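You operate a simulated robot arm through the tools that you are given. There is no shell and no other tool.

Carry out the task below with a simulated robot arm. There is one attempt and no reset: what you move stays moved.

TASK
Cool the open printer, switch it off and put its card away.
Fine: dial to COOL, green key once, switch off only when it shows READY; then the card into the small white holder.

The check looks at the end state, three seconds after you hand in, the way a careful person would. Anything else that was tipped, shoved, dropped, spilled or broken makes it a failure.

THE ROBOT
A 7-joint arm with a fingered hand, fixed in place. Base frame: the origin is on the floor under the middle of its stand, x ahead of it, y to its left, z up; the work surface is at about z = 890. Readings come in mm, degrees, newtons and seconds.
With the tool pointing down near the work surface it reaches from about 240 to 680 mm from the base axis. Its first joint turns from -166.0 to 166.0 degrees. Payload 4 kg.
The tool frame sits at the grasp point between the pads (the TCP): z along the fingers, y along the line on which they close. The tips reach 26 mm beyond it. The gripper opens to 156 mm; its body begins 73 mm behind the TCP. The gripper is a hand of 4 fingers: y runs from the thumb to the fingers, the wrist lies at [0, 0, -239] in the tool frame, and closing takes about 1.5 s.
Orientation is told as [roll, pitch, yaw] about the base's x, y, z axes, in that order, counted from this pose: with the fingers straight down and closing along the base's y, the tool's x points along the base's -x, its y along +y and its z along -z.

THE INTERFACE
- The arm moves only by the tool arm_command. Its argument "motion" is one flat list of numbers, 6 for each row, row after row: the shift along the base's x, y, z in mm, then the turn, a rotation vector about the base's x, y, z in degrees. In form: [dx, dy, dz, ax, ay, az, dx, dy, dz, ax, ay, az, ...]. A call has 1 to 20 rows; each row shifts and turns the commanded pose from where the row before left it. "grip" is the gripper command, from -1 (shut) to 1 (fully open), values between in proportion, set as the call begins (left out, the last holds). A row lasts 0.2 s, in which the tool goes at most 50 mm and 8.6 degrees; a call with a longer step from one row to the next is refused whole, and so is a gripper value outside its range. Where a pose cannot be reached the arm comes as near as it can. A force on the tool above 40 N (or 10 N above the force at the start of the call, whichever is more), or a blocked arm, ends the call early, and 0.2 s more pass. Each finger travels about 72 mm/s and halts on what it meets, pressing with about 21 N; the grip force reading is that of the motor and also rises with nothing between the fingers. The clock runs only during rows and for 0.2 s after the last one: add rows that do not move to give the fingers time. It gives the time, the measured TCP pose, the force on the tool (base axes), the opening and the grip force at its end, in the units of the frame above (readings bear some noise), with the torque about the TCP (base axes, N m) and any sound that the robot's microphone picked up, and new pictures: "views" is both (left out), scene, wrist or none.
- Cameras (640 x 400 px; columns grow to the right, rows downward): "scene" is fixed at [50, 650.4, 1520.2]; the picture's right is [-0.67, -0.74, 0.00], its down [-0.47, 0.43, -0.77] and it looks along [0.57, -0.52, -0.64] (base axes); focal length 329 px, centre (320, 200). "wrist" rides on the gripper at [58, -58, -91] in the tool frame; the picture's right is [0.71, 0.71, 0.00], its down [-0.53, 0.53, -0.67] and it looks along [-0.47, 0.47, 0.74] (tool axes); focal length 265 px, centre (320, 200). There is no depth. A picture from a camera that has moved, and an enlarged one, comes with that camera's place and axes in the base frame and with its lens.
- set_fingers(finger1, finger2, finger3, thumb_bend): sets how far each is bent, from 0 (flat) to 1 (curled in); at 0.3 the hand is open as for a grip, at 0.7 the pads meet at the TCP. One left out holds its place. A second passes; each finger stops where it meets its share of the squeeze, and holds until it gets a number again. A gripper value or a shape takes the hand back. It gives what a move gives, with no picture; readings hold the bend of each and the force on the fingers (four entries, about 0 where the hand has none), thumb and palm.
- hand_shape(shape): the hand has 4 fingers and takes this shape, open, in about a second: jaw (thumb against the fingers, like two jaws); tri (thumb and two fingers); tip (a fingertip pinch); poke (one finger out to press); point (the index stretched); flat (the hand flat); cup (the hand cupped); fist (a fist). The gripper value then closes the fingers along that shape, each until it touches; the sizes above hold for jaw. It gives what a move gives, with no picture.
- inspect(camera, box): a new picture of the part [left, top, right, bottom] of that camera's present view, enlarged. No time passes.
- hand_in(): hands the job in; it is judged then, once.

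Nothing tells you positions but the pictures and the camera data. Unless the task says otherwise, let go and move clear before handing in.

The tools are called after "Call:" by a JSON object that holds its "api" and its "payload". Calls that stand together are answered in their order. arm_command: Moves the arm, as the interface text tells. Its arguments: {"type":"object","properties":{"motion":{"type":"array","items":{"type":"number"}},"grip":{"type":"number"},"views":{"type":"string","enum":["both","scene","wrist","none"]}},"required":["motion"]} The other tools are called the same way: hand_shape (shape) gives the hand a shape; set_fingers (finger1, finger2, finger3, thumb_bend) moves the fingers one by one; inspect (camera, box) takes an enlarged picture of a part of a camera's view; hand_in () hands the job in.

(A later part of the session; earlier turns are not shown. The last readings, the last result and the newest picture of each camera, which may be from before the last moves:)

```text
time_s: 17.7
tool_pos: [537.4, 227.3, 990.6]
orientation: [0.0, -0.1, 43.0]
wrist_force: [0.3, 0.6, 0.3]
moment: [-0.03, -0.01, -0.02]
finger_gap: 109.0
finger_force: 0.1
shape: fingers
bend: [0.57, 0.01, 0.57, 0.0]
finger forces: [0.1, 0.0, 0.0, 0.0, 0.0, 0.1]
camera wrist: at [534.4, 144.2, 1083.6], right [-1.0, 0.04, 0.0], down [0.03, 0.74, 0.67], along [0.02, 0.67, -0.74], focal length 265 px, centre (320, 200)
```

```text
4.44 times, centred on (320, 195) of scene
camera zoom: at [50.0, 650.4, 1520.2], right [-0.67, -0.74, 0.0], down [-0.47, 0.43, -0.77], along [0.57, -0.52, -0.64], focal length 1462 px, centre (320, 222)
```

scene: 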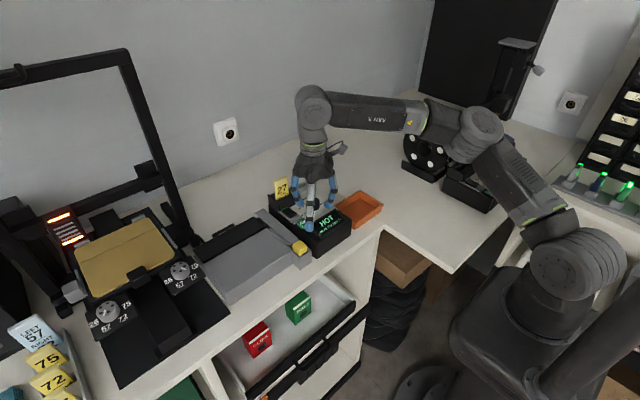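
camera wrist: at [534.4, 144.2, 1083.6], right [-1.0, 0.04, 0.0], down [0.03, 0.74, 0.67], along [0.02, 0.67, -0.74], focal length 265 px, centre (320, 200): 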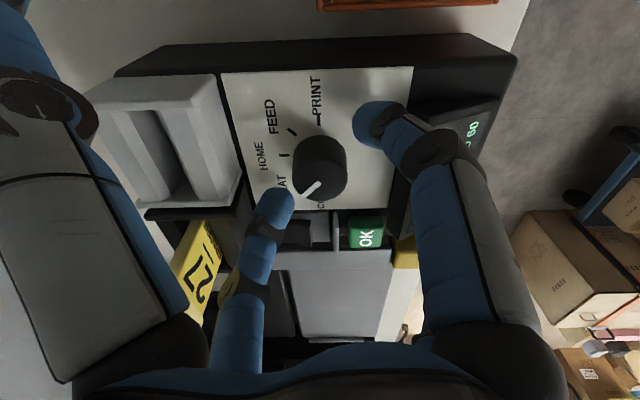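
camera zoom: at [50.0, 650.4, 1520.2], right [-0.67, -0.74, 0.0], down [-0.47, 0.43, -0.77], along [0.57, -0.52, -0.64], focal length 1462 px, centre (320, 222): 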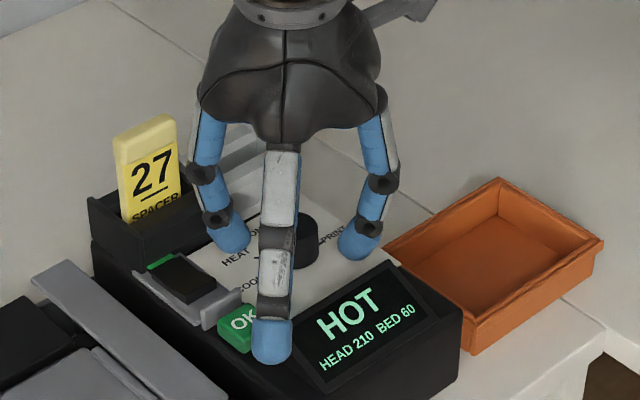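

The tips straddle the dial with clearance all around. I'll go 4 mm lower, then squeeze gently with fingers 1 and 3.

Call:
{"api": "arm_command", "payload": {"motion": [0, 0, -4, 0, 0, 0, 0, 0, 0, 0, 0, 0], "views": "none"}}

Call:
{"api": "set_fingers", "payload": {"finger1": 0.62, "finger3": 0.62}}

Call:
{"api": "inspect", "payload": {"camera": "wrist", "box": [220, 90, 420, 250]}}

```text
time_s: 18.3
tool_pos: [537.0, 226.3, 988.3]
orientation: [-0.1, -0.1, 43.0]
wrist_force: [0.0, -0.7, -0.2]
moment: [0.01, 0.0, -0.04]
finger_gap: 108.7
finger_force: 0.1
shape: fingers
bend: [0.57, 0.01, 0.57, 0.0]
finger forces: [0.1, 0.0, 0.1, 0.0, 0.0, 0.0]
```

```text
time_s: 19.3
tool_pos: [536.8, 226.3, 988.3]
orientation: [0.0, -0.1, 43.0]
wrist_force: [0.0, -0.4, -0.1]
moment: [-0.01, 0.0, -0.03]
finger_gap: 106.1
finger_force: 0.1
shape: fingers
bend: [0.62, 0.01, 0.62, 0.0]
finger forces: [0.1, 0.0, 0.0, 0.0, 0.0, 0.1]
```

```text
2.50 times, centred on (320, 170) of wrist
camera zoom: at [533.9, 144.2, 1080.1], right [-1.0, 0.04, 0.0], down [0.03, 0.74, 0.67], along [0.02, 0.67, -0.74], focal length 664 px, centre (320, 275)
```

zoom: 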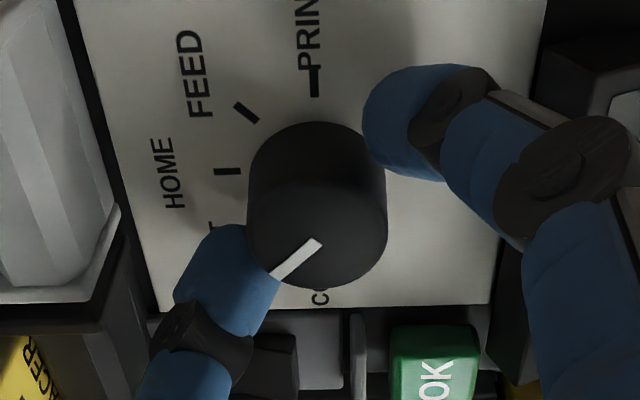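

Both tips are right beside the dial with no contact yet. I'll close a bit further.

Call:
{"api": "set_fingers", "payload": {"finger1": 0.65, "finger3": 0.65}}

Call:
{"api": "inspect", "payload": {"camera": "wrist", "box": [220, 90, 420, 250]}}

```text
time_s: 20.3
tool_pos: [537.5, 226.4, 988.5]
orientation: [-0.1, 0.0, 43.1]
wrist_force: [0.5, 0.4, -1.6]
moment: [0.01, -0.03, 0.02]
finger_gap: 105.8
finger_force: 2.5
shape: fingers
bend: [0.63, 0.01, 0.62, 0.0]
finger forces: [1.6, 0.0, 2.2, 0.2, 0.0, 0.0]
```

```text
2.50 times, centred on (320, 170) of wrist
camera zoom: at [533.9, 144.2, 1080.1], right [-1.0, 0.04, 0.0], down [0.03, 0.74, 0.67], along [0.02, 0.67, -0.74], focal length 664 px, centre (320, 275)
```

zoom: 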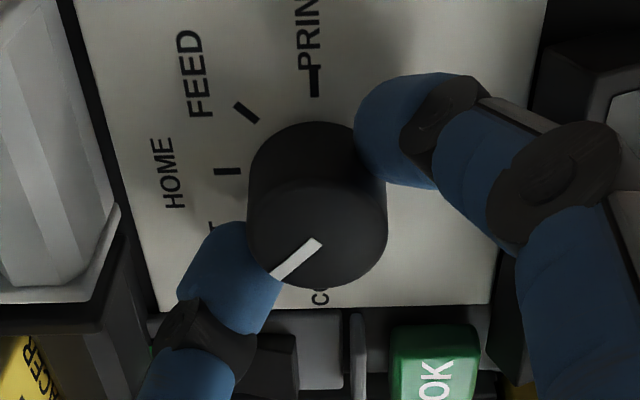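

Both fingers touch evenly at bend 0.63/0.62. I'll squeeze more firmly, then rotate +45° in small steps.

Call:
{"api": "set_fingers", "payload": {"finger1": 0.72, "finger3": 0.72}}

Call:
{"api": "arm_command", "payload": {"motion": [0, 0, 0, 0, 0, 5, 0, 0, 0, 0, 0, 5, 0, 0, 0, 0, 0, 5, 0, 0, 0, 0, 0, 0], "views": "wrist"}}

Call:
{"api": "inspect", "payload": {"camera": "wrist", "box": [220, 90, 420, 250]}}

```text
time_s: 21.3
tool_pos: [537.7, 227.7, 989.2]
orientation: [-0.1, 0.0, 43.0]
wrist_force: [-0.1, -0.5, -1.0]
moment: [-0.01, 0.01, -0.03]
finger_gap: 105.5
finger_force: 6.0
shape: fingers
bend: [0.64, 0.01, 0.63, 0.0]
finger forces: [6.1, 0.0, 5.9, 0.1, 0.1, 0.0]
```

```text
time_s: 22.3
tool_pos: [536.9, 227.7, 988.0]
orientation: [0.0, 0.0, 57.9]
wrist_force: [0.9, -0.2, -3.2]
moment: [0.0, -0.02, -0.01]
finger_gap: 107.7
finger_force: 5.1
shape: fingers
bend: [0.64, 0.01, 0.63, 0.0]
finger forces: [5.5, 0.0, 5.3, 0.1, 0.0, 0.1]
camera wrist: at [555.0, 146.3, 1080.3], right [-0.97, -0.23, 0.0], down [-0.17, 0.72, 0.67], along [-0.15, 0.65, -0.74], focal length 265 px, centre (320, 200)
```

wrist: 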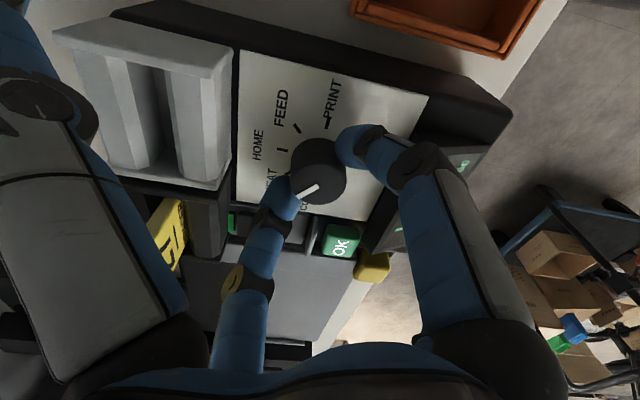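

```text
2.50 times, centred on (320, 170) of wrist
camera zoom: at [555.0, 146.3, 1080.3], right [-0.97, -0.23, 0.0], down [-0.17, 0.72, 0.67], along [-0.15, 0.65, -0.74], focal length 664 px, centre (320, 275)
```

zoom: 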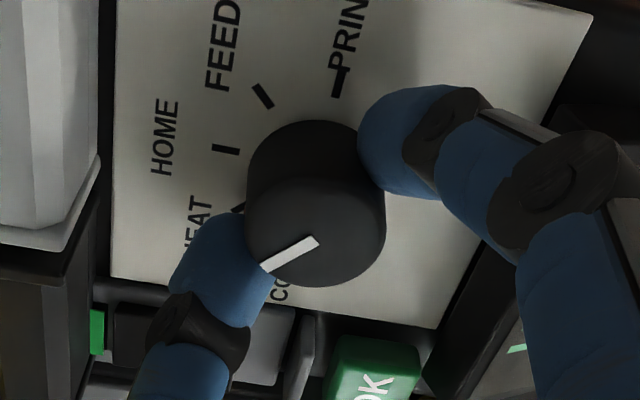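

The hand has turned 15°, but the dial may have lagged. I'll zoom in to measure its line before continuing.

Call:
{"api": "inspect", "payload": {"camera": "wrist", "box": [280, 120, 360, 190]}}

Call:
{"api": "inspect", "payload": {"camera": "scene", "box": [280, 180, 350, 230]}}

```text
5.71 times, centred on (320, 155) of wrist
camera zoom: at [555.0, 146.3, 1080.3], right [-0.97, -0.23, 0.0], down [-0.17, 0.72, 0.67], along [-0.15, 0.65, -0.74], focal length 1517 px, centre (320, 457)
```

zoom: 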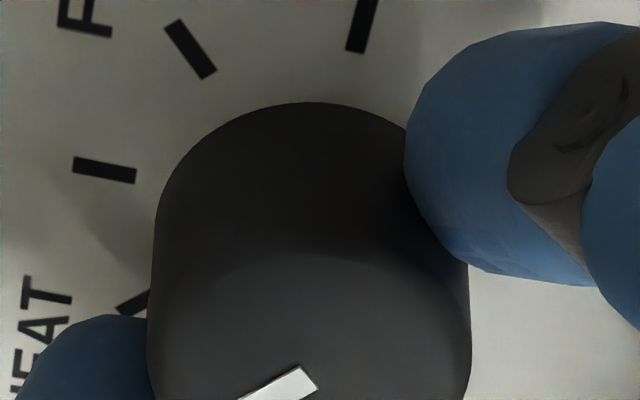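

```text
8.00 times, centred on (315, 205) of scene
camera zoom: at [50.0, 650.4, 1520.2], right [-0.67, -0.74, 0.0], down [-0.47, 0.43, -0.77], along [0.57, -0.52, -0.64], focal length 2632 px, centre (360, 160)
```

zoom: 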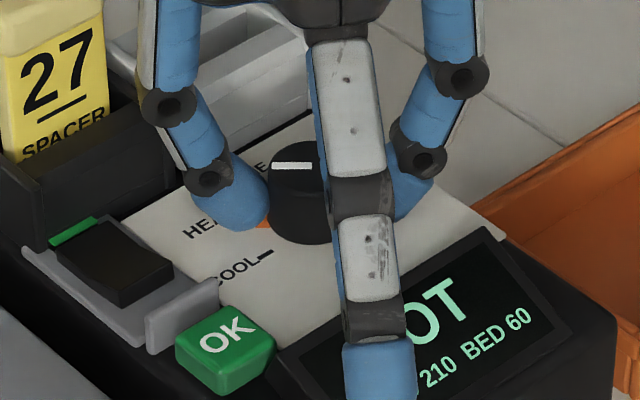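

The dial turned only about 6°, so there is some slip. I'll turn another 15° to see whether it follows.

Call:
{"api": "arm_command", "payload": {"motion": [0, 0, 0, 0, 0, 3, 0, 0, 0, 0, 0, 3, 0, 0, 0, 0, 0, 3, 0, 0, 0, 0, 0, 3, 0, 0, 0, 0, 0, 3], "views": "none"}}

Call:
{"api": "inspect", "payload": {"camera": "scene", "box": [280, 180, 350, 230]}}

Call:
{"api": "inspect", "payload": {"camera": "wrist", "box": [220, 90, 420, 250]}}

```text
time_s: 23.5
tool_pos: [537.1, 228.2, 988.1]
orientation: [0.0, 0.0, 73.0]
wrist_force: [-1.1, -3.0, 0.4]
moment: [-0.11, -0.02, 0.01]
finger_gap: 107.0
finger_force: 6.8
shape: fingers
bend: [0.63, 0.01, 0.63, 0.0]
finger forces: [7.9, 0.1, 5.4, 0.0, 0.0, 0.1]
```

```text
8.00 times, centred on (315, 205) of scene
camera zoom: at [50.0, 650.4, 1520.2], right [-0.67, -0.74, 0.0], down [-0.47, 0.43, -0.77], along [0.57, -0.52, -0.64], focal length 2632 px, centre (360, 160)
```

zoom: 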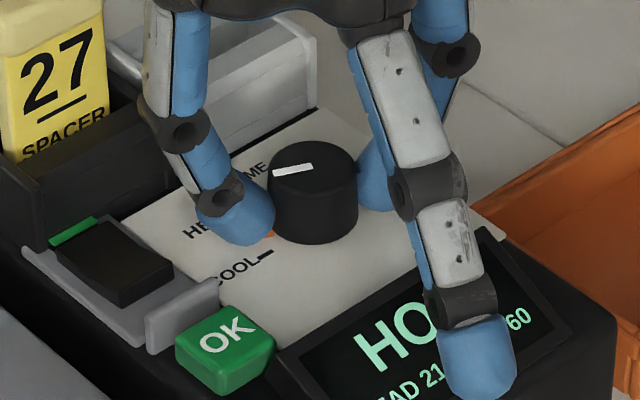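

```text
2.50 times, centred on (320, 170) of wrist
camera zoom: at [575.0, 154.4, 1079.7], right [-0.88, -0.47, 0.0], down [-0.35, 0.66, 0.67], along [-0.31, 0.59, -0.74], focal length 664 px, centre (320, 275)
```

zoom: 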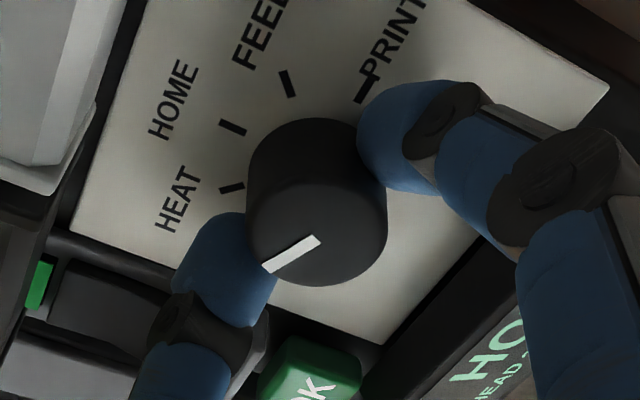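

Now the dial follows the hand: in the wrist view its line kept its angle relative to the fingers. The total turn is about 21°, so I'll go on another 20° and check.

Call:
{"api": "arm_command", "payload": {"motion": [0, 0, 0, 0, 0, 3, 0, 0, 0, 0, 0, 3, 0, 0, 0, 0, 0, 3, 0, 0, 0, 0, 0, 3, 0, 0, 0, 0, 0, 3, 0, 0, 0, 0, 0, 3, 0, 0, 0, 0, 0, 2, 0, 0, 0, 0, 0, 0], "views": "both"}}

Call:
{"api": "inspect", "payload": {"camera": "scene", "box": [280, 180, 350, 230]}}

Call:
{"api": "inspect", "payload": {"camera": "wrist", "box": [220, 90, 420, 250]}}

```text
time_s: 25.3
tool_pos: [536.2, 227.2, 988.8]
orientation: [0.0, 0.0, 93.0]
wrist_force: [1.6, -1.3, -2.9]
moment: [-0.01, -0.04, -0.02]
finger_gap: 106.0
finger_force: 6.5
shape: fingers
bend: [0.63, 0.01, 0.63, 0.0]
finger forces: [6.9, 0.0, 6.0, 0.0, 0.0, 0.0]
camera wrist: at [597.0, 171.5, 1080.2], right [-0.67, -0.74, 0.0], down [-0.55, 0.5, 0.67], along [-0.5, 0.45, -0.74], focal length 265 px, centre (320, 200)
```

scene: 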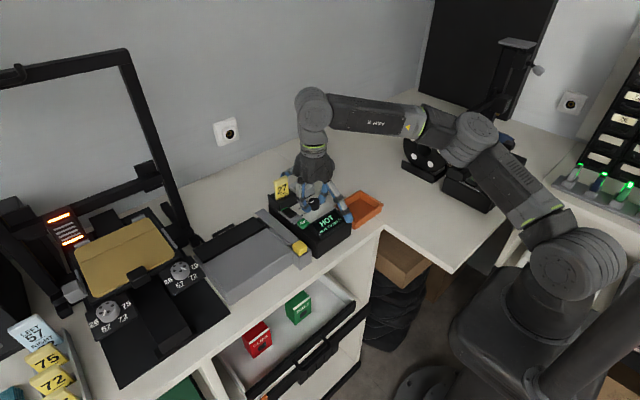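
wrist: 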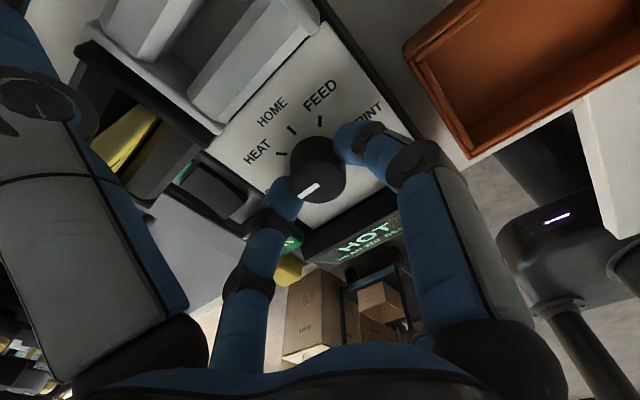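

```text
8.00 times, centred on (315, 205) of scene
camera zoom: at [50.0, 650.4, 1520.2], right [-0.67, -0.74, 0.0], down [-0.47, 0.43, -0.77], along [0.57, -0.52, -0.64], focal length 2632 px, centre (360, 160)
```

zoom: 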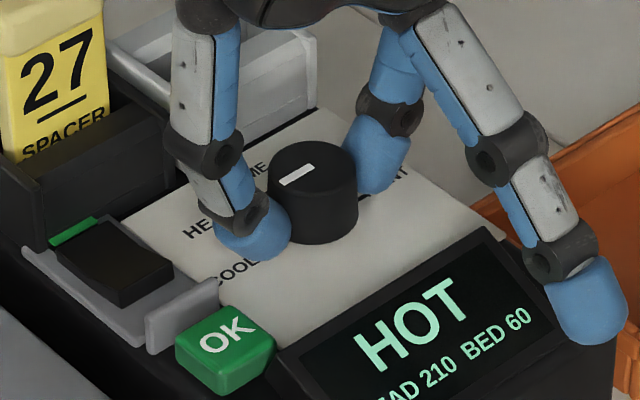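

```text
2.50 times, centred on (320, 170) of wrist
camera zoom: at [597.0, 171.5, 1080.2], right [-0.67, -0.74, 0.0], down [-0.55, 0.5, 0.67], along [-0.5, 0.45, -0.74], focal length 664 px, centre (320, 275)
```

zoom: 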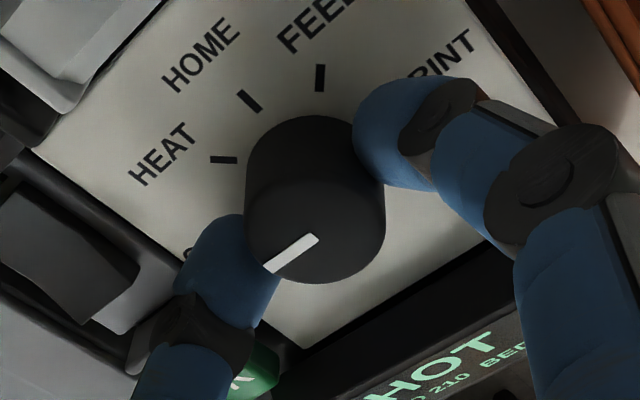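

The dial's line now heads about 86°, close to COOL at 90°. I'll turn 4° more and check.

Call:
{"api": "arm_command", "payload": {"motion": [0, 0, 0, 0, 0, 2, 0, 0, 0, 0, 0, 2, 0, 0, 0, 0, 0, 0], "views": "none"}}

Call:
{"api": "inspect", "payload": {"camera": "scene", "box": [280, 180, 350, 230]}}

Call:
{"api": "inspect", "payload": {"camera": "wrist", "box": [220, 90, 420, 250]}}

```text
time_s: 26.1
tool_pos: [536.5, 226.7, 988.7]
orientation: [0.0, 0.1, 97.0]
wrist_force: [2.0, -1.9, -2.1]
moment: [-0.06, -0.04, -0.02]
finger_gap: 106.5
finger_force: 5.9
shape: fingers
bend: [0.63, 0.01, 0.63, 0.0]
finger forces: [7.5, 0.0, 4.7, 0.0, 0.0, 0.0]
```

```text
8.00 times, centred on (315, 205) of scene
camera zoom: at [50.0, 650.4, 1520.2], right [-0.67, -0.74, 0.0], down [-0.47, 0.43, -0.77], along [0.57, -0.52, -0.64], focal length 2632 px, centre (360, 160)
```

zoom: 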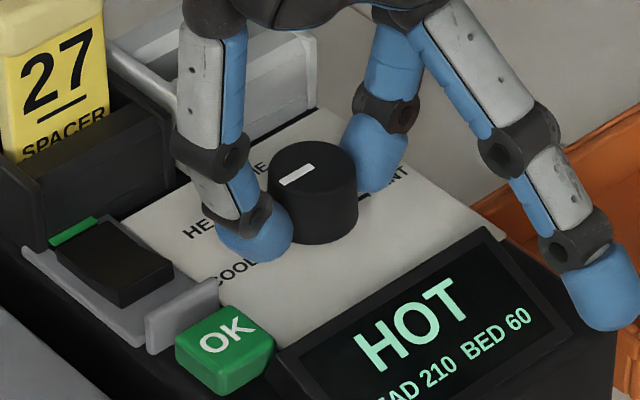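

```text
2.50 times, centred on (320, 170) of wrist
camera zoom: at [600.6, 175.9, 1080.3], right [-0.62, -0.79, 0.0], down [-0.59, 0.46, 0.67], along [-0.53, 0.41, -0.74], focal length 664 px, centre (320, 275)
```

zoom: 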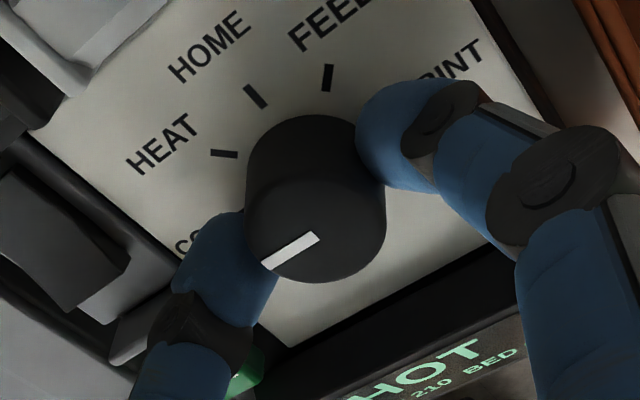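

The dial sits at about 89–90° and no longer follows the hand, so it is likely at its COOL stop. I'll open slightly and lift straight up.

Call:
{"api": "set_fingers", "payload": {"finger1": 0.6, "finger3": 0.6}}

Call:
{"api": "arm_command", "payload": {"motion": [0, 0, 6, 0, 0, 0, 0, 0, 15, 0, 0, 0, 0, 0, 20, 0, 0, 0, 0, 0, 0, 0, 0, 0], "views": "both"}}

Call:
{"api": "inspect", "payload": {"camera": "scene", "box": [270, 170, 360, 240]}}

Call:
{"api": "inspect", "payload": {"camera": "wrist", "box": [220, 60, 420, 220]}}

```text
time_s: 27.1
tool_pos: [536.5, 226.9, 989.7]
orientation: [0.0, 0.0, 97.1]
wrist_force: [-0.7, -0.4, 1.0]
moment: [0.01, -0.01, 0.01]
finger_gap: 107.2
finger_force: 0.0
shape: fingers
bend: [0.6, 0.01, 0.6, 0.0]
finger forces: [0.0, 0.1, 0.1, 0.0, 0.0, 0.0]
```

```text
time_s: 28.1
tool_pos: [537.3, 221.7, 1031.4]
orientation: [0.0, -0.1, 96.8]
wrist_force: [1.0, -0.2, 0.6]
moment: [0.0, -0.03, -0.04]
finger_gap: 106.9
finger_force: 0.1
shape: fingers
bend: [0.6, 0.01, 0.6, 0.0]
finger forces: [0.1, 0.1, 0.1, 0.0, 0.1, 0.1]
out of reach, approached as far as the arm can: row 3
camera wrist: at [601.6, 169.9, 1123.0], right [-0.62, -0.79, 0.0], down [-0.59, 0.46, 0.67], along [-0.52, 0.41, -0.74], focal length 265 px, centre (320, 200)
```

scene: 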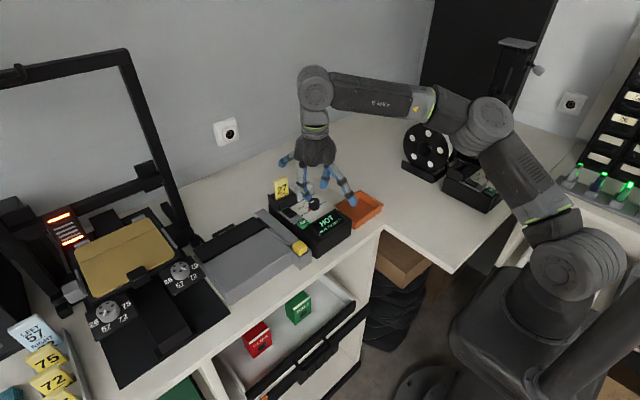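
wrist: 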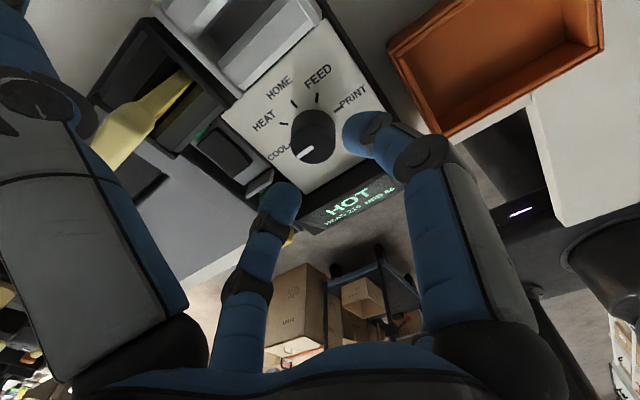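

```text
5.71 times, centred on (315, 205) of scene
camera zoom: at [50.0, 650.4, 1520.2], right [-0.67, -0.74, 0.0], down [-0.47, 0.43, -0.77], along [0.57, -0.52, -0.64], focal length 1880 px, centre (349, 171)
```

zoom: 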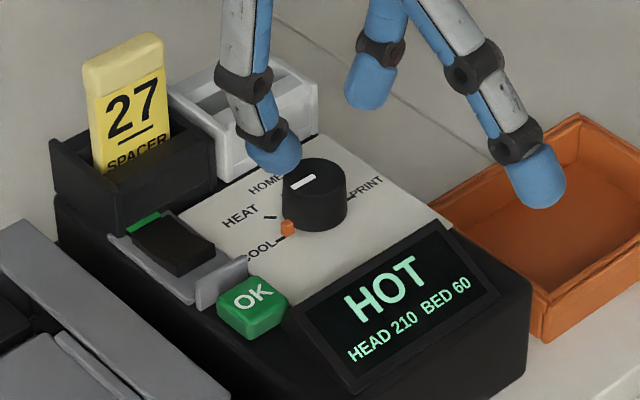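

```text
2.50 times, centred on (320, 140) of wrist
camera zoom: at [601.6, 169.9, 1123.0], right [-0.62, -0.79, 0.0], down [-0.59, 0.46, 0.67], along [-0.52, 0.41, -0.74], focal length 664 px, centre (320, 350)
```

zoom: 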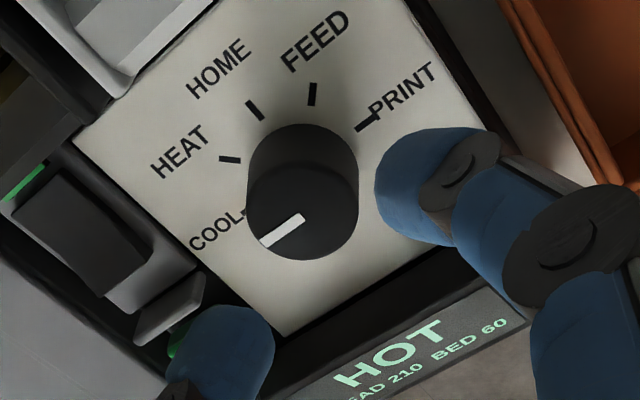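

The orange pointer now sits by the COOL mark. I'll zoom in to confirm precisely.

Call:
{"api": "inspect", "payload": {"camera": "scene", "box": [295, 190, 335, 220]}}

Call:
{"api": "inspect", "payload": {"camera": "wrist", "box": [270, 85, 350, 145]}}

```text
13.33 times, centred on (315, 205) of scene
camera zoom: at [50.0, 650.4, 1520.2], right [-0.67, -0.74, 0.0], down [-0.47, 0.43, -0.77], along [0.57, -0.52, -0.64], focal length 4386 px, centre (387, 133)
```

zoom: 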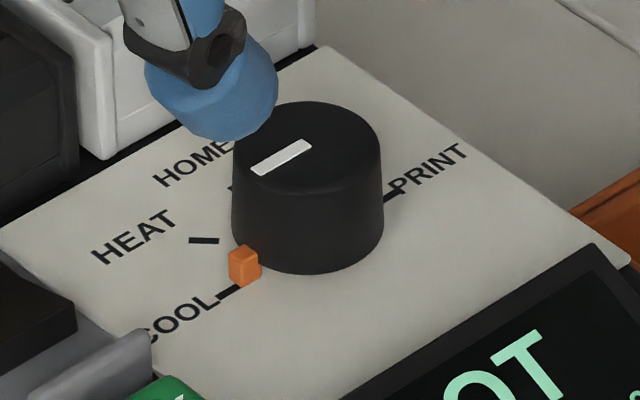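

```text
6.67 times, centred on (310, 115) of wrist
camera zoom: at [601.6, 169.9, 1123.0], right [-0.62, -0.79, 0.0], down [-0.59, 0.46, 0.67], along [-0.52, 0.41, -0.74], focal length 1769 px, centre (387, 767)
```

zoom: 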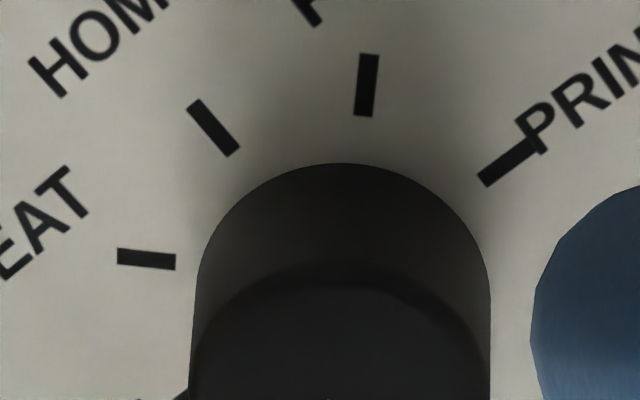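

The pointer is on COOL. Next is the green OK key at about (506, 284, top 967), so I'll bend only the thumb inward as a pressing finger, splay the rest and move above the key.

Call:
{"api": "set_fingers", "payload": {"finger1": 0, "finger2": 0, "finger3": 0, "thumb_bend": 0.7}}

Call:
{"api": "arm_command", "payload": {"motion": [-5, 10, 0, 0, 0, -7.5, -5, 10, 0, 0, 0, -7.5, -5, 10, 0, 0, 0, -7.5, -6, 10, 0, 0, 0, -7.5, -6, 10, 0, 0, 0, -7.5, -6, 10, 0, 0, 0, -7.5, -5, 9, 0, 0, 0, -7, 0, 0, 0, 0, 0, 0], "views": "both"}}

Call:
{"api": "inspect", "payload": {"camera": "wrist", "box": [220, 90, 420, 250]}}

Call:
{"api": "inspect", "payload": {"camera": "scene", "box": [260, 140, 380, 240]}}

```text
time_s: 29.1
tool_pos: [539.1, 222.0, 1031.9]
orientation: [0.0, -0.1, 96.8]
wrist_force: [0.5, -0.3, -0.4]
moment: [0.0, 0.03, 0.0]
finger_gap: 101.8
finger_force: 0.0
shape: fingers
bend: [0.01, 0.01, 0.01, 0.7]
finger forces: [0.1, 0.1, 0.1, 0.0, 0.1, 0.0]
```

```text
time_s: 30.9
tool_pos: [541.6, 204.0, 1067.7]
orientation: [0.1, -0.2, 44.7]
wrist_force: [0.5, 0.3, -0.1]
moment: [0.01, 0.0, 0.0]
finger_gap: 101.7
finger_force: 0.1
shape: fingers
bend: [0.01, 0.01, 0.01, 0.7]
finger forces: [0.1, 0.0, 0.1, 0.1, 0.0, 0.1]
out of reach, approached as far as the arm can: row 1, 2, 3, 4, 5, 6, 7
camera wrist: at [540.0, 121.3, 1158.4], right [-1.0, 0.01, 0.0], down [0.0, 0.74, 0.67], along [0.0, 0.67, -0.74], focal length 265 px, centre (320, 200)
```

scene: 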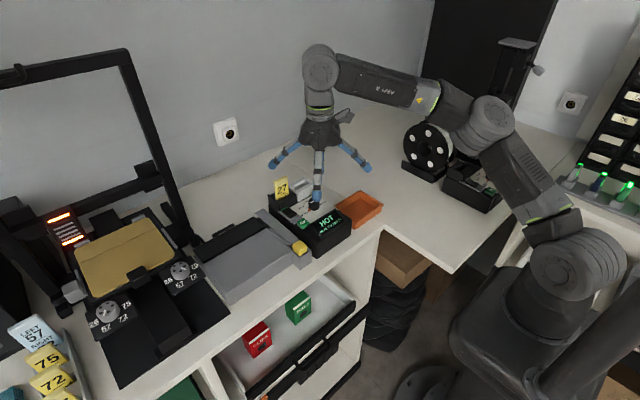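
wrist: 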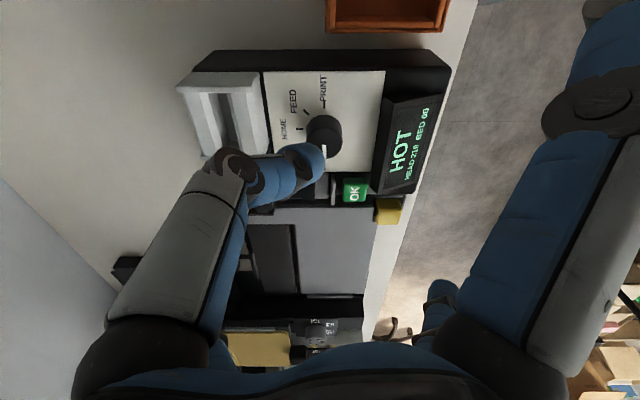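

```text
2.50 times, centred on (320, 170) of wrist
camera zoom: at [540.0, 121.3, 1158.4], right [-1.0, 0.01, 0.0], down [0.0, 0.74, 0.67], along [0.0, 0.67, -0.74], focal length 664 px, centre (320, 275)
```

zoom: 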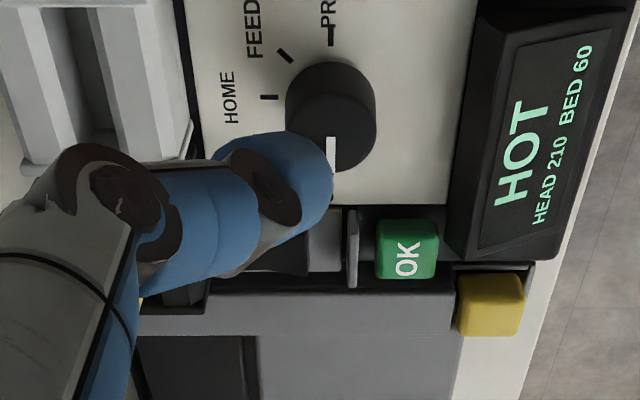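

```text
4.00 times, centred on (320, 190) of scene
camera zoom: at [50.0, 650.4, 1520.2], right [-0.67, -0.74, 0.0], down [-0.47, 0.43, -0.77], along [0.57, -0.52, -0.64], focal length 1316 px, centre (320, 240)
```

zoom: 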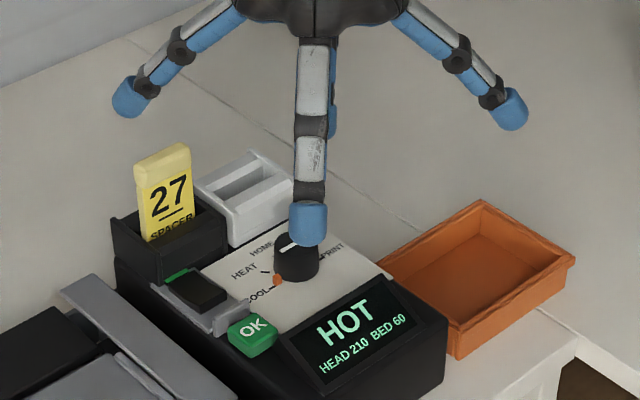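

The arm rode along its reach limit and ended above the dial, clear of everything. I'll retract inward first, then come to the key lower down, where reach is better.

Call:
{"api": "arm_command", "payload": {"motion": [-25, 20, -5, 0, 0, 0, -25, 20, -5, 0, 0, 0, 3, 20, -10, 0, 0, 0, 2, 20, -15, 0, 0, 0, 2, 7, -10, 0, 0, 0, 0, 0, 0, 0, 0, 0], "views": "both"}}

Call:
{"api": "inspect", "payload": {"camera": "wrist", "box": [220, 90, 420, 250]}}

Call:
{"api": "inspect", "payload": {"camera": "scene", "box": [240, 140, 360, 240]}}

```text
time_s: 32.3
tool_pos: [495.9, 248.2, 1055.7]
orientation: [0.1, -0.2, 44.8]
wrist_force: [0.1, 0.7, -0.4]
moment: [0.01, -0.05, 0.01]
finger_gap: 101.7
finger_force: 0.0
shape: fingers
bend: [0.01, 0.01, 0.01, 0.7]
finger forces: [0.0, 0.0, 0.0, 0.0, 0.1, 0.1]
out of reach, approached as far as the arm can: row 3, 4, 5
camera wrist: at [495.3, 164.7, 1147.6], right [-1.0, 0.0, 0.0], down [0.0, 0.74, 0.67], along [0.0, 0.67, -0.74], focal length 265 px, centre (320, 200)
```

scene: 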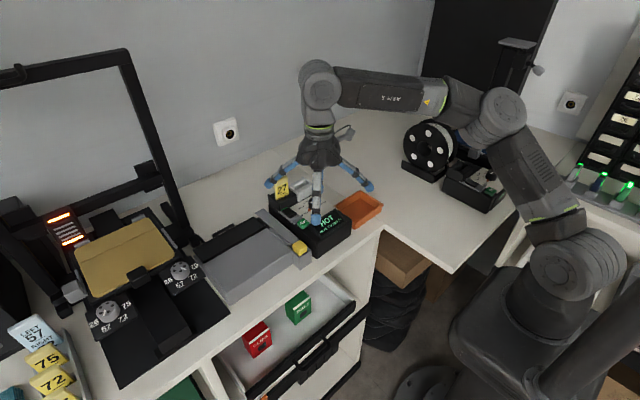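
wrist: 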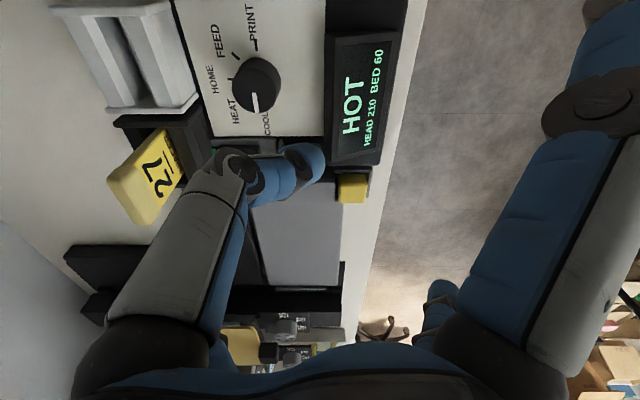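

```text
2.50 times, centred on (320, 170) of wrist
camera zoom: at [495.3, 164.7, 1147.6], right [-1.0, 0.0, 0.0], down [0.0, 0.74, 0.67], along [0.0, 0.67, -0.74], focal length 664 px, centre (320, 275)
```

zoom: 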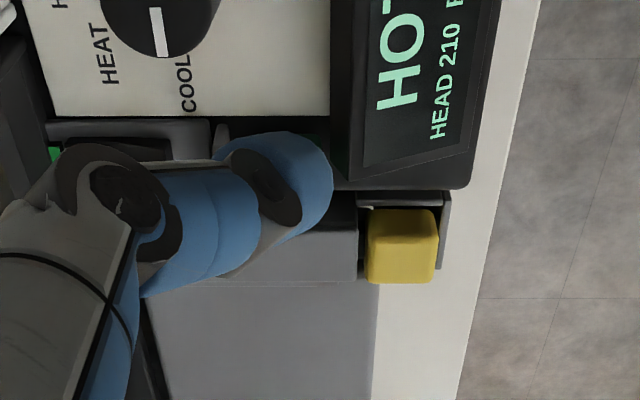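

```text
4.00 times, centred on (300, 190) of scene
camera zoom: at [50.0, 650.4, 1520.2], right [-0.67, -0.74, 0.0], down [-0.47, 0.43, -0.77], along [0.57, -0.52, -0.64], focal length 1316 px, centre (400, 240)
```

zoom: 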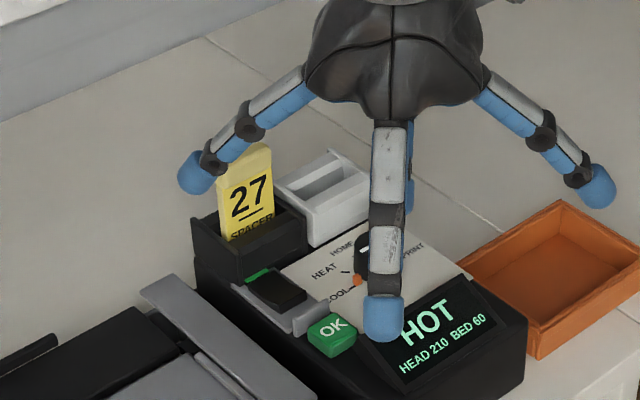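

It seems the wrist bend is what limits reach here; tilting the fingers outward about 15° should fix it. I'll retract a little, switch to finger 1 on the robot's side as the pressing finger, yaw to 27° and tilt.

Call:
{"api": "arm_command", "payload": {"motion": [-13, -7, 2, 0, 0, 0, -13, -6, 2, 0, 0, -6, 0, 0, 0, 0, 0, -6, 0, 0, 0, 0, 0, -6, 0, 0, 0, 3.4, -6.7, 0, 0, 0, 0, 3.4, -6.7, 0, 0, 0, 0, 0, 0, 0], "views": "none"}}

Call:
{"api": "set_fingers", "payload": {"finger1": 0.7, "finger2": 0, "finger3": 0, "thumb_bend": 0}}

Call:
{"api": "arm_command", "payload": {"motion": [0, 0, 0, 0, 0, 0], "views": "both"}}

```text
time_s: 33.9
tool_pos: [471.1, 234.2, 1060.3]
orientation: [0.0, -15.1, 26.9]
wrist_force: [-0.2, 0.7, 0.4]
moment: [-0.02, -0.01, 0.02]
finger_gap: 101.9
finger_force: 0.0
shape: fingers
bend: [0.0, 0.01, 0.01, 0.7]
finger forces: [0.0, 0.1, 0.1, 0.1, 0.1, 0.0]
```

```text
time_s: 34.9
tool_pos: [471.2, 234.8, 1060.2]
orientation: [0.0, -15.1, 27.0]
wrist_force: [-0.6, 0.0, -0.5]
moment: [0.0, -0.01, -0.02]
finger_gap: 103.2
finger_force: 0.1
shape: fingers
bend: [0.7, 0.01, 0.01, 0.0]
finger forces: [0.0, 0.1, 0.0, 0.0, 0.0, 0.0]
```

```text
time_s: 35.3
tool_pos: [471.5, 235.5, 1060.3]
orientation: [-0.1, -15.0, 27.0]
wrist_force: [0.7, -0.6, -0.5]
moment: [-0.03, -0.02, -0.01]
finger_gap: 103.1
finger_force: 0.2
shape: fingers
bend: [0.7, 0.01, 0.01, 0.0]
finger forces: [0.0, 0.1, 0.0, 0.0, 0.1, 0.0]
camera wrist: at [426.1, 146.3, 1133.7], right [-0.93, 0.32, -0.18], down [0.06, 0.62, 0.78], along [0.36, 0.72, -0.6], focal length 265 px, centre (320, 200)
```

scene: 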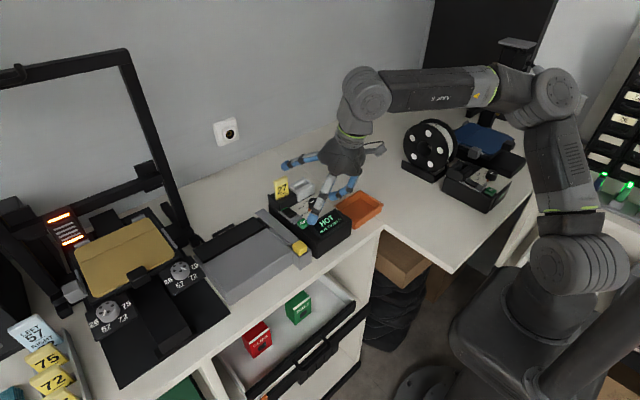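
wrist: 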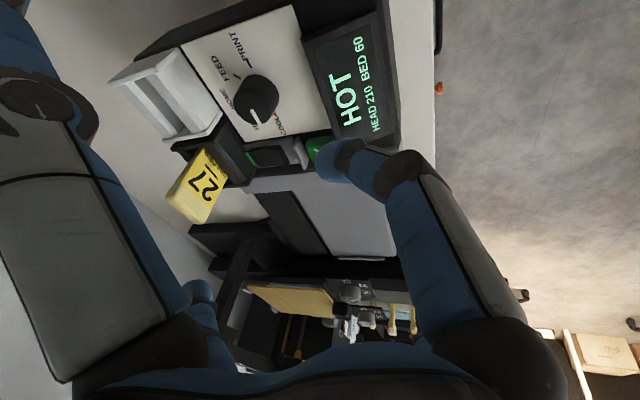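

The tilt works. Now I'll move finger 1's tip above the OK key.

Call:
{"api": "arm_command", "payload": {"motion": [12, 17, -8, 0, 0, 0, 12, 17, -12, 0, 0, 0, 13, 17, -12, 0, 0, 0, 0, 0, 0, 0, 0, 0], "views": "both"}}

Call:
{"api": "inspect", "payload": {"camera": "wrist", "box": [240, 100, 440, 260]}}

Call:
{"api": "inspect", "payload": {"camera": "scene", "box": [250, 150, 350, 240]}}

```text
time_s: 36.3
tool_pos: [509.1, 286.8, 1028.3]
orientation: [0.0, -15.0, 26.9]
wrist_force: [-0.1, -0.7, -0.6]
moment: [-0.01, -0.02, -0.01]
finger_gap: 103.5
finger_force: 0.1
shape: fingers
bend: [0.7, 0.01, 0.01, 0.0]
finger forces: [0.1, 0.0, 0.1, 0.0, 0.0, 0.0]
camera wrist: at [463.9, 197.6, 1102.1], right [-0.93, 0.32, -0.18], down [0.06, 0.62, 0.78], along [0.36, 0.72, -0.6], focal length 265 px, centre (320, 200)
```

scene: 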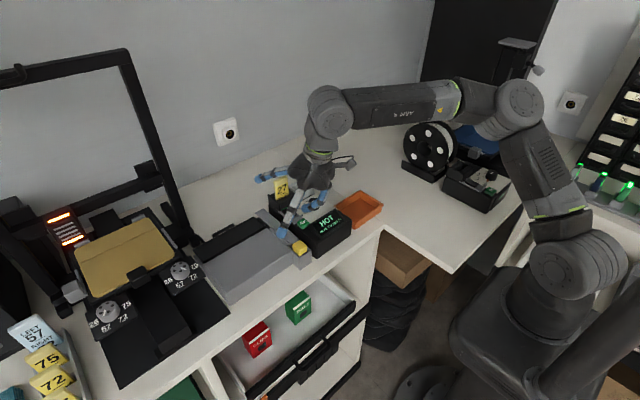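
wrist: 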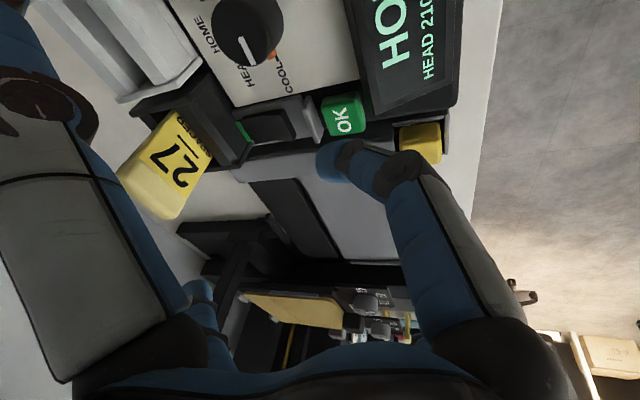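

```text
2.50 times, centred on (340, 180) of wrist
camera zoom: at [463.9, 197.6, 1102.1], right [-0.93, 0.32, -0.18], down [0.06, 0.62, 0.78], along [0.36, 0.72, -0.6], focal length 664 px, centre (270, 250)
```

zoom: 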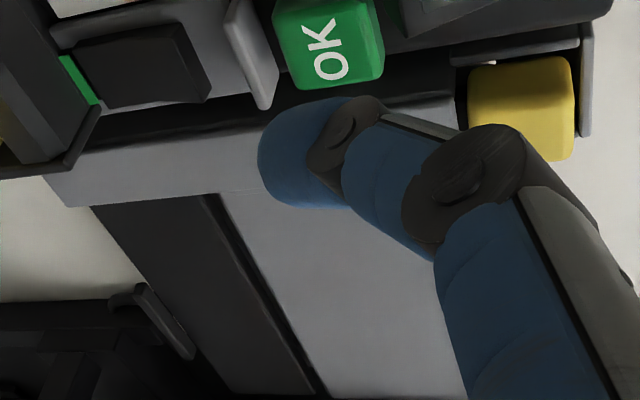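

```text
4.44 times, centred on (300, 195) of scene
camera zoom: at [50.0, 650.4, 1520.2], right [-0.67, -0.74, 0.0], down [-0.47, 0.43, -0.77], along [0.57, -0.52, -0.64], focal length 1462 px, centre (409, 222)
```

zoom: 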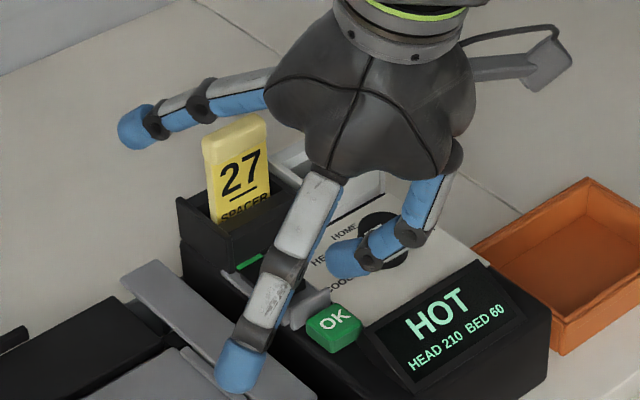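

The fingertip is about over the key; I measure the tip at (507, 282) and the key at (505, 285). I'll shift slightly and lower to just above it.

Call:
{"api": "arm_command", "payload": {"motion": [-3, 2.5, -10, 0, 0, 0, 0, 0, -10, 0, 0, 0, 0, 0, 0, 0, 0, 0], "views": "wrist"}}

Call:
{"api": "inspect", "payload": {"camera": "wrist", "box": [240, 80, 440, 240]}}

Call:
{"api": "inspect", "payload": {"camera": "scene", "box": [270, 180, 350, 240]}}

```text
time_s: 37.1
tool_pos: [505.2, 288.3, 1008.7]
orientation: [0.0, -15.0, 27.0]
wrist_force: [0.0, -0.5, 0.4]
moment: [0.03, 0.03, 0.0]
finger_gap: 103.3
finger_force: 0.0
shape: fingers
bend: [0.7, 0.01, 0.01, 0.0]
finger forces: [0.0, 0.0, 0.0, 0.0, 0.0, 0.1]
camera wrist: at [460.7, 200.7, 1082.0], right [-0.93, 0.32, -0.18], down [0.06, 0.62, 0.78], along [0.36, 0.72, -0.6], focal length 265 px, centre (320, 200)
```

wrist: 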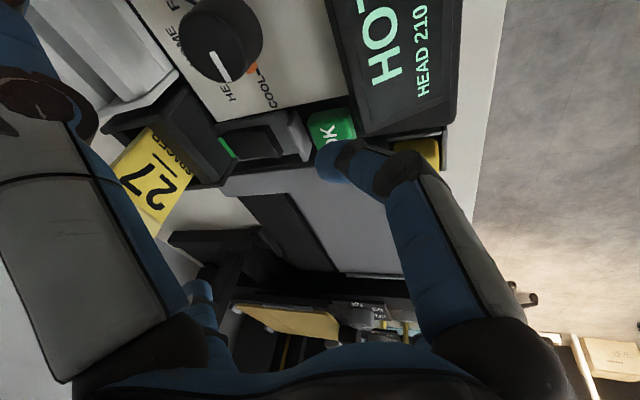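

```text
2.50 times, centred on (340, 160) of wrist
camera zoom: at [460.7, 200.7, 1082.0], right [-0.93, 0.32, -0.18], down [0.06, 0.62, 0.78], along [0.36, 0.72, -0.6], focal length 664 px, centre (270, 300)
```

zoom: 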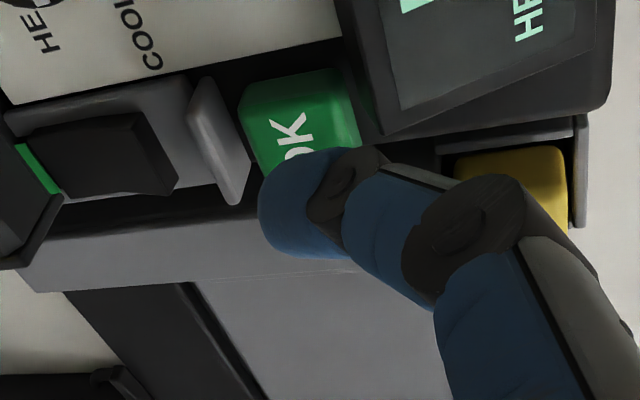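

```text
6.67 times, centred on (310, 210) of scene
camera zoom: at [50.0, 650.4, 1520.2], right [-0.67, -0.74, 0.0], down [-0.47, 0.43, -0.77], along [0.57, -0.52, -0.64], focal length 2193 px, centre (387, 133)
```

zoom: 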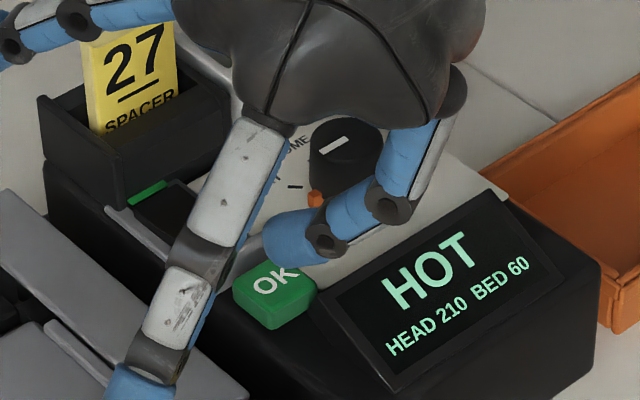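

The tip pad lies over the key with nothing else near it. I'll go down in small steps and watch the force and sound.

Call:
{"api": "arm_command", "payload": {"motion": [0, 0, -3, 0, 0, 0, 0, 0, -3, 0, 0, 0], "views": "none"}}

Call:
{"api": "inspect", "payload": {"camera": "scene", "box": [280, 190, 330, 230]}}

Call:
{"api": "inspect", "payload": {"camera": "wrist", "box": [280, 80, 400, 180]}}

```text
time_s: 37.7
tool_pos: [506.9, 288.7, 1003.1]
orientation: [0.0, -15.0, 27.0]
wrist_force: [0.4, -0.6, -0.3]
moment: [0.01, 0.02, 0.01]
finger_gap: 103.4
finger_force: 0.0
shape: fingers
bend: [0.7, 0.01, 0.01, 0.0]
finger forces: [0.1, 0.0, 0.0, 0.0, 0.1, 0.0]
```

```text
10.00 times, centred on (305, 210) of scene
camera zoom: at [50.0, 650.4, 1520.2], right [-0.67, -0.74, 0.0], down [-0.47, 0.43, -0.77], along [0.57, -0.52, -0.64], focal length 3290 px, centre (470, 100)
```

zoom: 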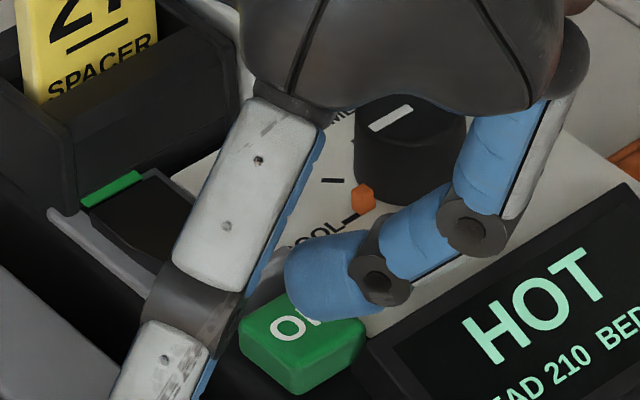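

```text
4.00 times, centred on (340, 130) of wrist
camera zoom: at [460.8, 200.7, 1075.9], right [-0.93, 0.32, -0.18], down [0.06, 0.62, 0.78], along [0.36, 0.72, -0.6], focal length 1062 px, centre (240, 480)
```

zoom: 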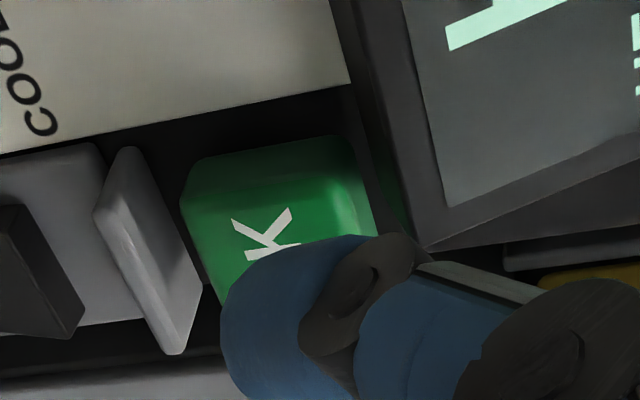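

The tip sits a few mm toward the robot and to the right of the key's centre. I'll shift it and keep lowering gently.

Call:
{"api": "arm_command", "payload": {"motion": [2, 4, 0, 0, 0, 0, 0, 0, -3, 0, 0, 0, 0, 0, -3, 0, 0, 0], "views": "none"}}

Call:
{"api": "inspect", "payload": {"camera": "scene", "box": [280, 190, 330, 230]}}

Call:
{"api": "inspect", "payload": {"camera": "wrist", "box": [280, 80, 400, 180]}}

```text
time_s: 38.5
tool_pos: [508.3, 293.2, 996.5]
orientation: [0.0, -15.0, 27.1]
wrist_force: [-0.1, -0.1, 0.7]
moment: [0.02, -0.01, -0.03]
finger_gap: 103.5
finger_force: 0.0
shape: fingers
bend: [0.7, 0.01, 0.01, 0.0]
finger forces: [0.1, 0.0, 0.0, 0.0, 0.0, 0.1]
```

```text
10.00 times, centred on (305, 210) of scene
camera zoom: at [50.0, 650.4, 1520.2], right [-0.67, -0.74, 0.0], down [-0.47, 0.43, -0.77], along [0.57, -0.52, -0.64], focal length 3290 px, centre (470, 100)
```

zoom: 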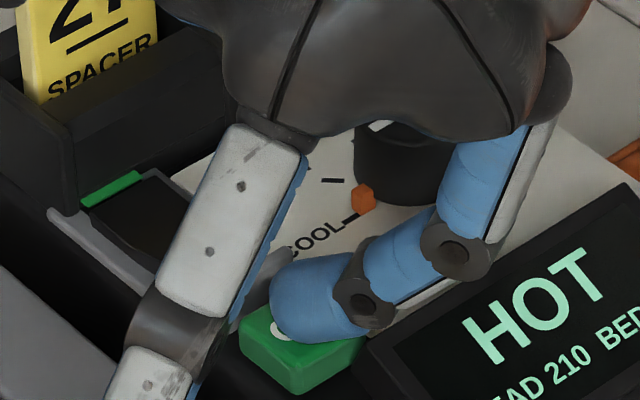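

```text
4.00 times, centred on (340, 130) of wrist
camera zoom: at [462.4, 204.3, 1069.8], right [-0.93, 0.32, -0.18], down [0.06, 0.62, 0.78], along [0.36, 0.72, -0.6], focal length 1062 px, centre (240, 480)
```

zoom: 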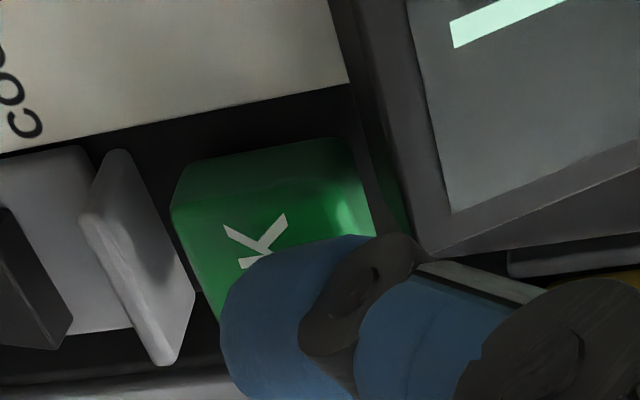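

It is aligned well now, with the tip centred over the key. I'll continue down in 1.5 mm steps.

Call:
{"api": "arm_command", "payload": {"motion": [0, 0, -2, 0, 0, 0, 0, 0, -2, 0, 0, 0], "views": "none"}}

Call:
{"api": "inspect", "payload": {"camera": "scene", "box": [280, 190, 330, 230]}}

```text
time_s: 39.1
tool_pos: [508.3, 292.3, 991.9]
orientation: [0.1, -15.1, 26.9]
wrist_force: [0.4, -0.3, -0.6]
moment: [0.01, -0.01, 0.0]
finger_gap: 103.4
finger_force: 0.4
shape: fingers
bend: [0.7, 0.01, 0.01, 0.0]
finger forces: [0.2, 0.0, 0.1, 0.0, 0.0, 0.0]
```

```text
10.00 times, centred on (305, 210) of scene
camera zoom: at [50.0, 650.4, 1520.2], right [-0.67, -0.74, 0.0], down [-0.47, 0.43, -0.77], along [0.57, -0.52, -0.64], focal length 3290 px, centre (470, 100)
```

zoom: 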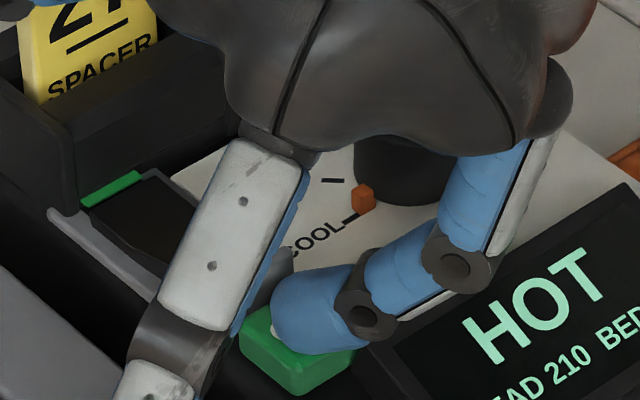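

A faint finger force of 0.2–0.4 N suggests first contact. I'll press 2 mm more.

Call:
{"api": "arm_command", "payload": {"motion": [0, 0, -1.5, 0, 0, 0], "views": "none"}}

Call:
{"api": "inspect", "payload": {"camera": "scene", "box": [280, 190, 350, 240]}}

```text
time_s: 39.5
tool_pos: [506.5, 291.8, 991.0]
orientation: [0.1, -15.1, 27.0]
wrist_force: [0.6, 0.5, 0.9]
moment: [-0.04, 0.01, 0.03]
finger_gap: 103.1
finger_force: 0.4
shape: fingers
bend: [0.7, 0.01, 0.01, 0.0]
finger forces: [0.8, 0.0, 0.1, 0.0, 0.0, 0.0]
```

```text
8.00 times, centred on (315, 215) of scene
camera zoom: at [50.0, 650.4, 1520.2], right [-0.67, -0.74, 0.0], down [-0.47, 0.43, -0.77], along [0.57, -0.52, -0.64], focal length 2632 px, centre (360, 80)
```

zoom: 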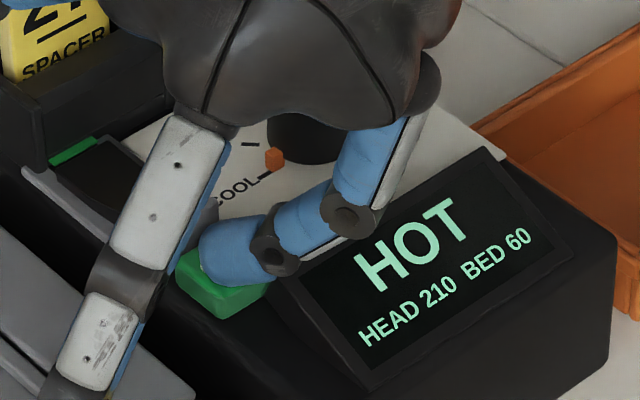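

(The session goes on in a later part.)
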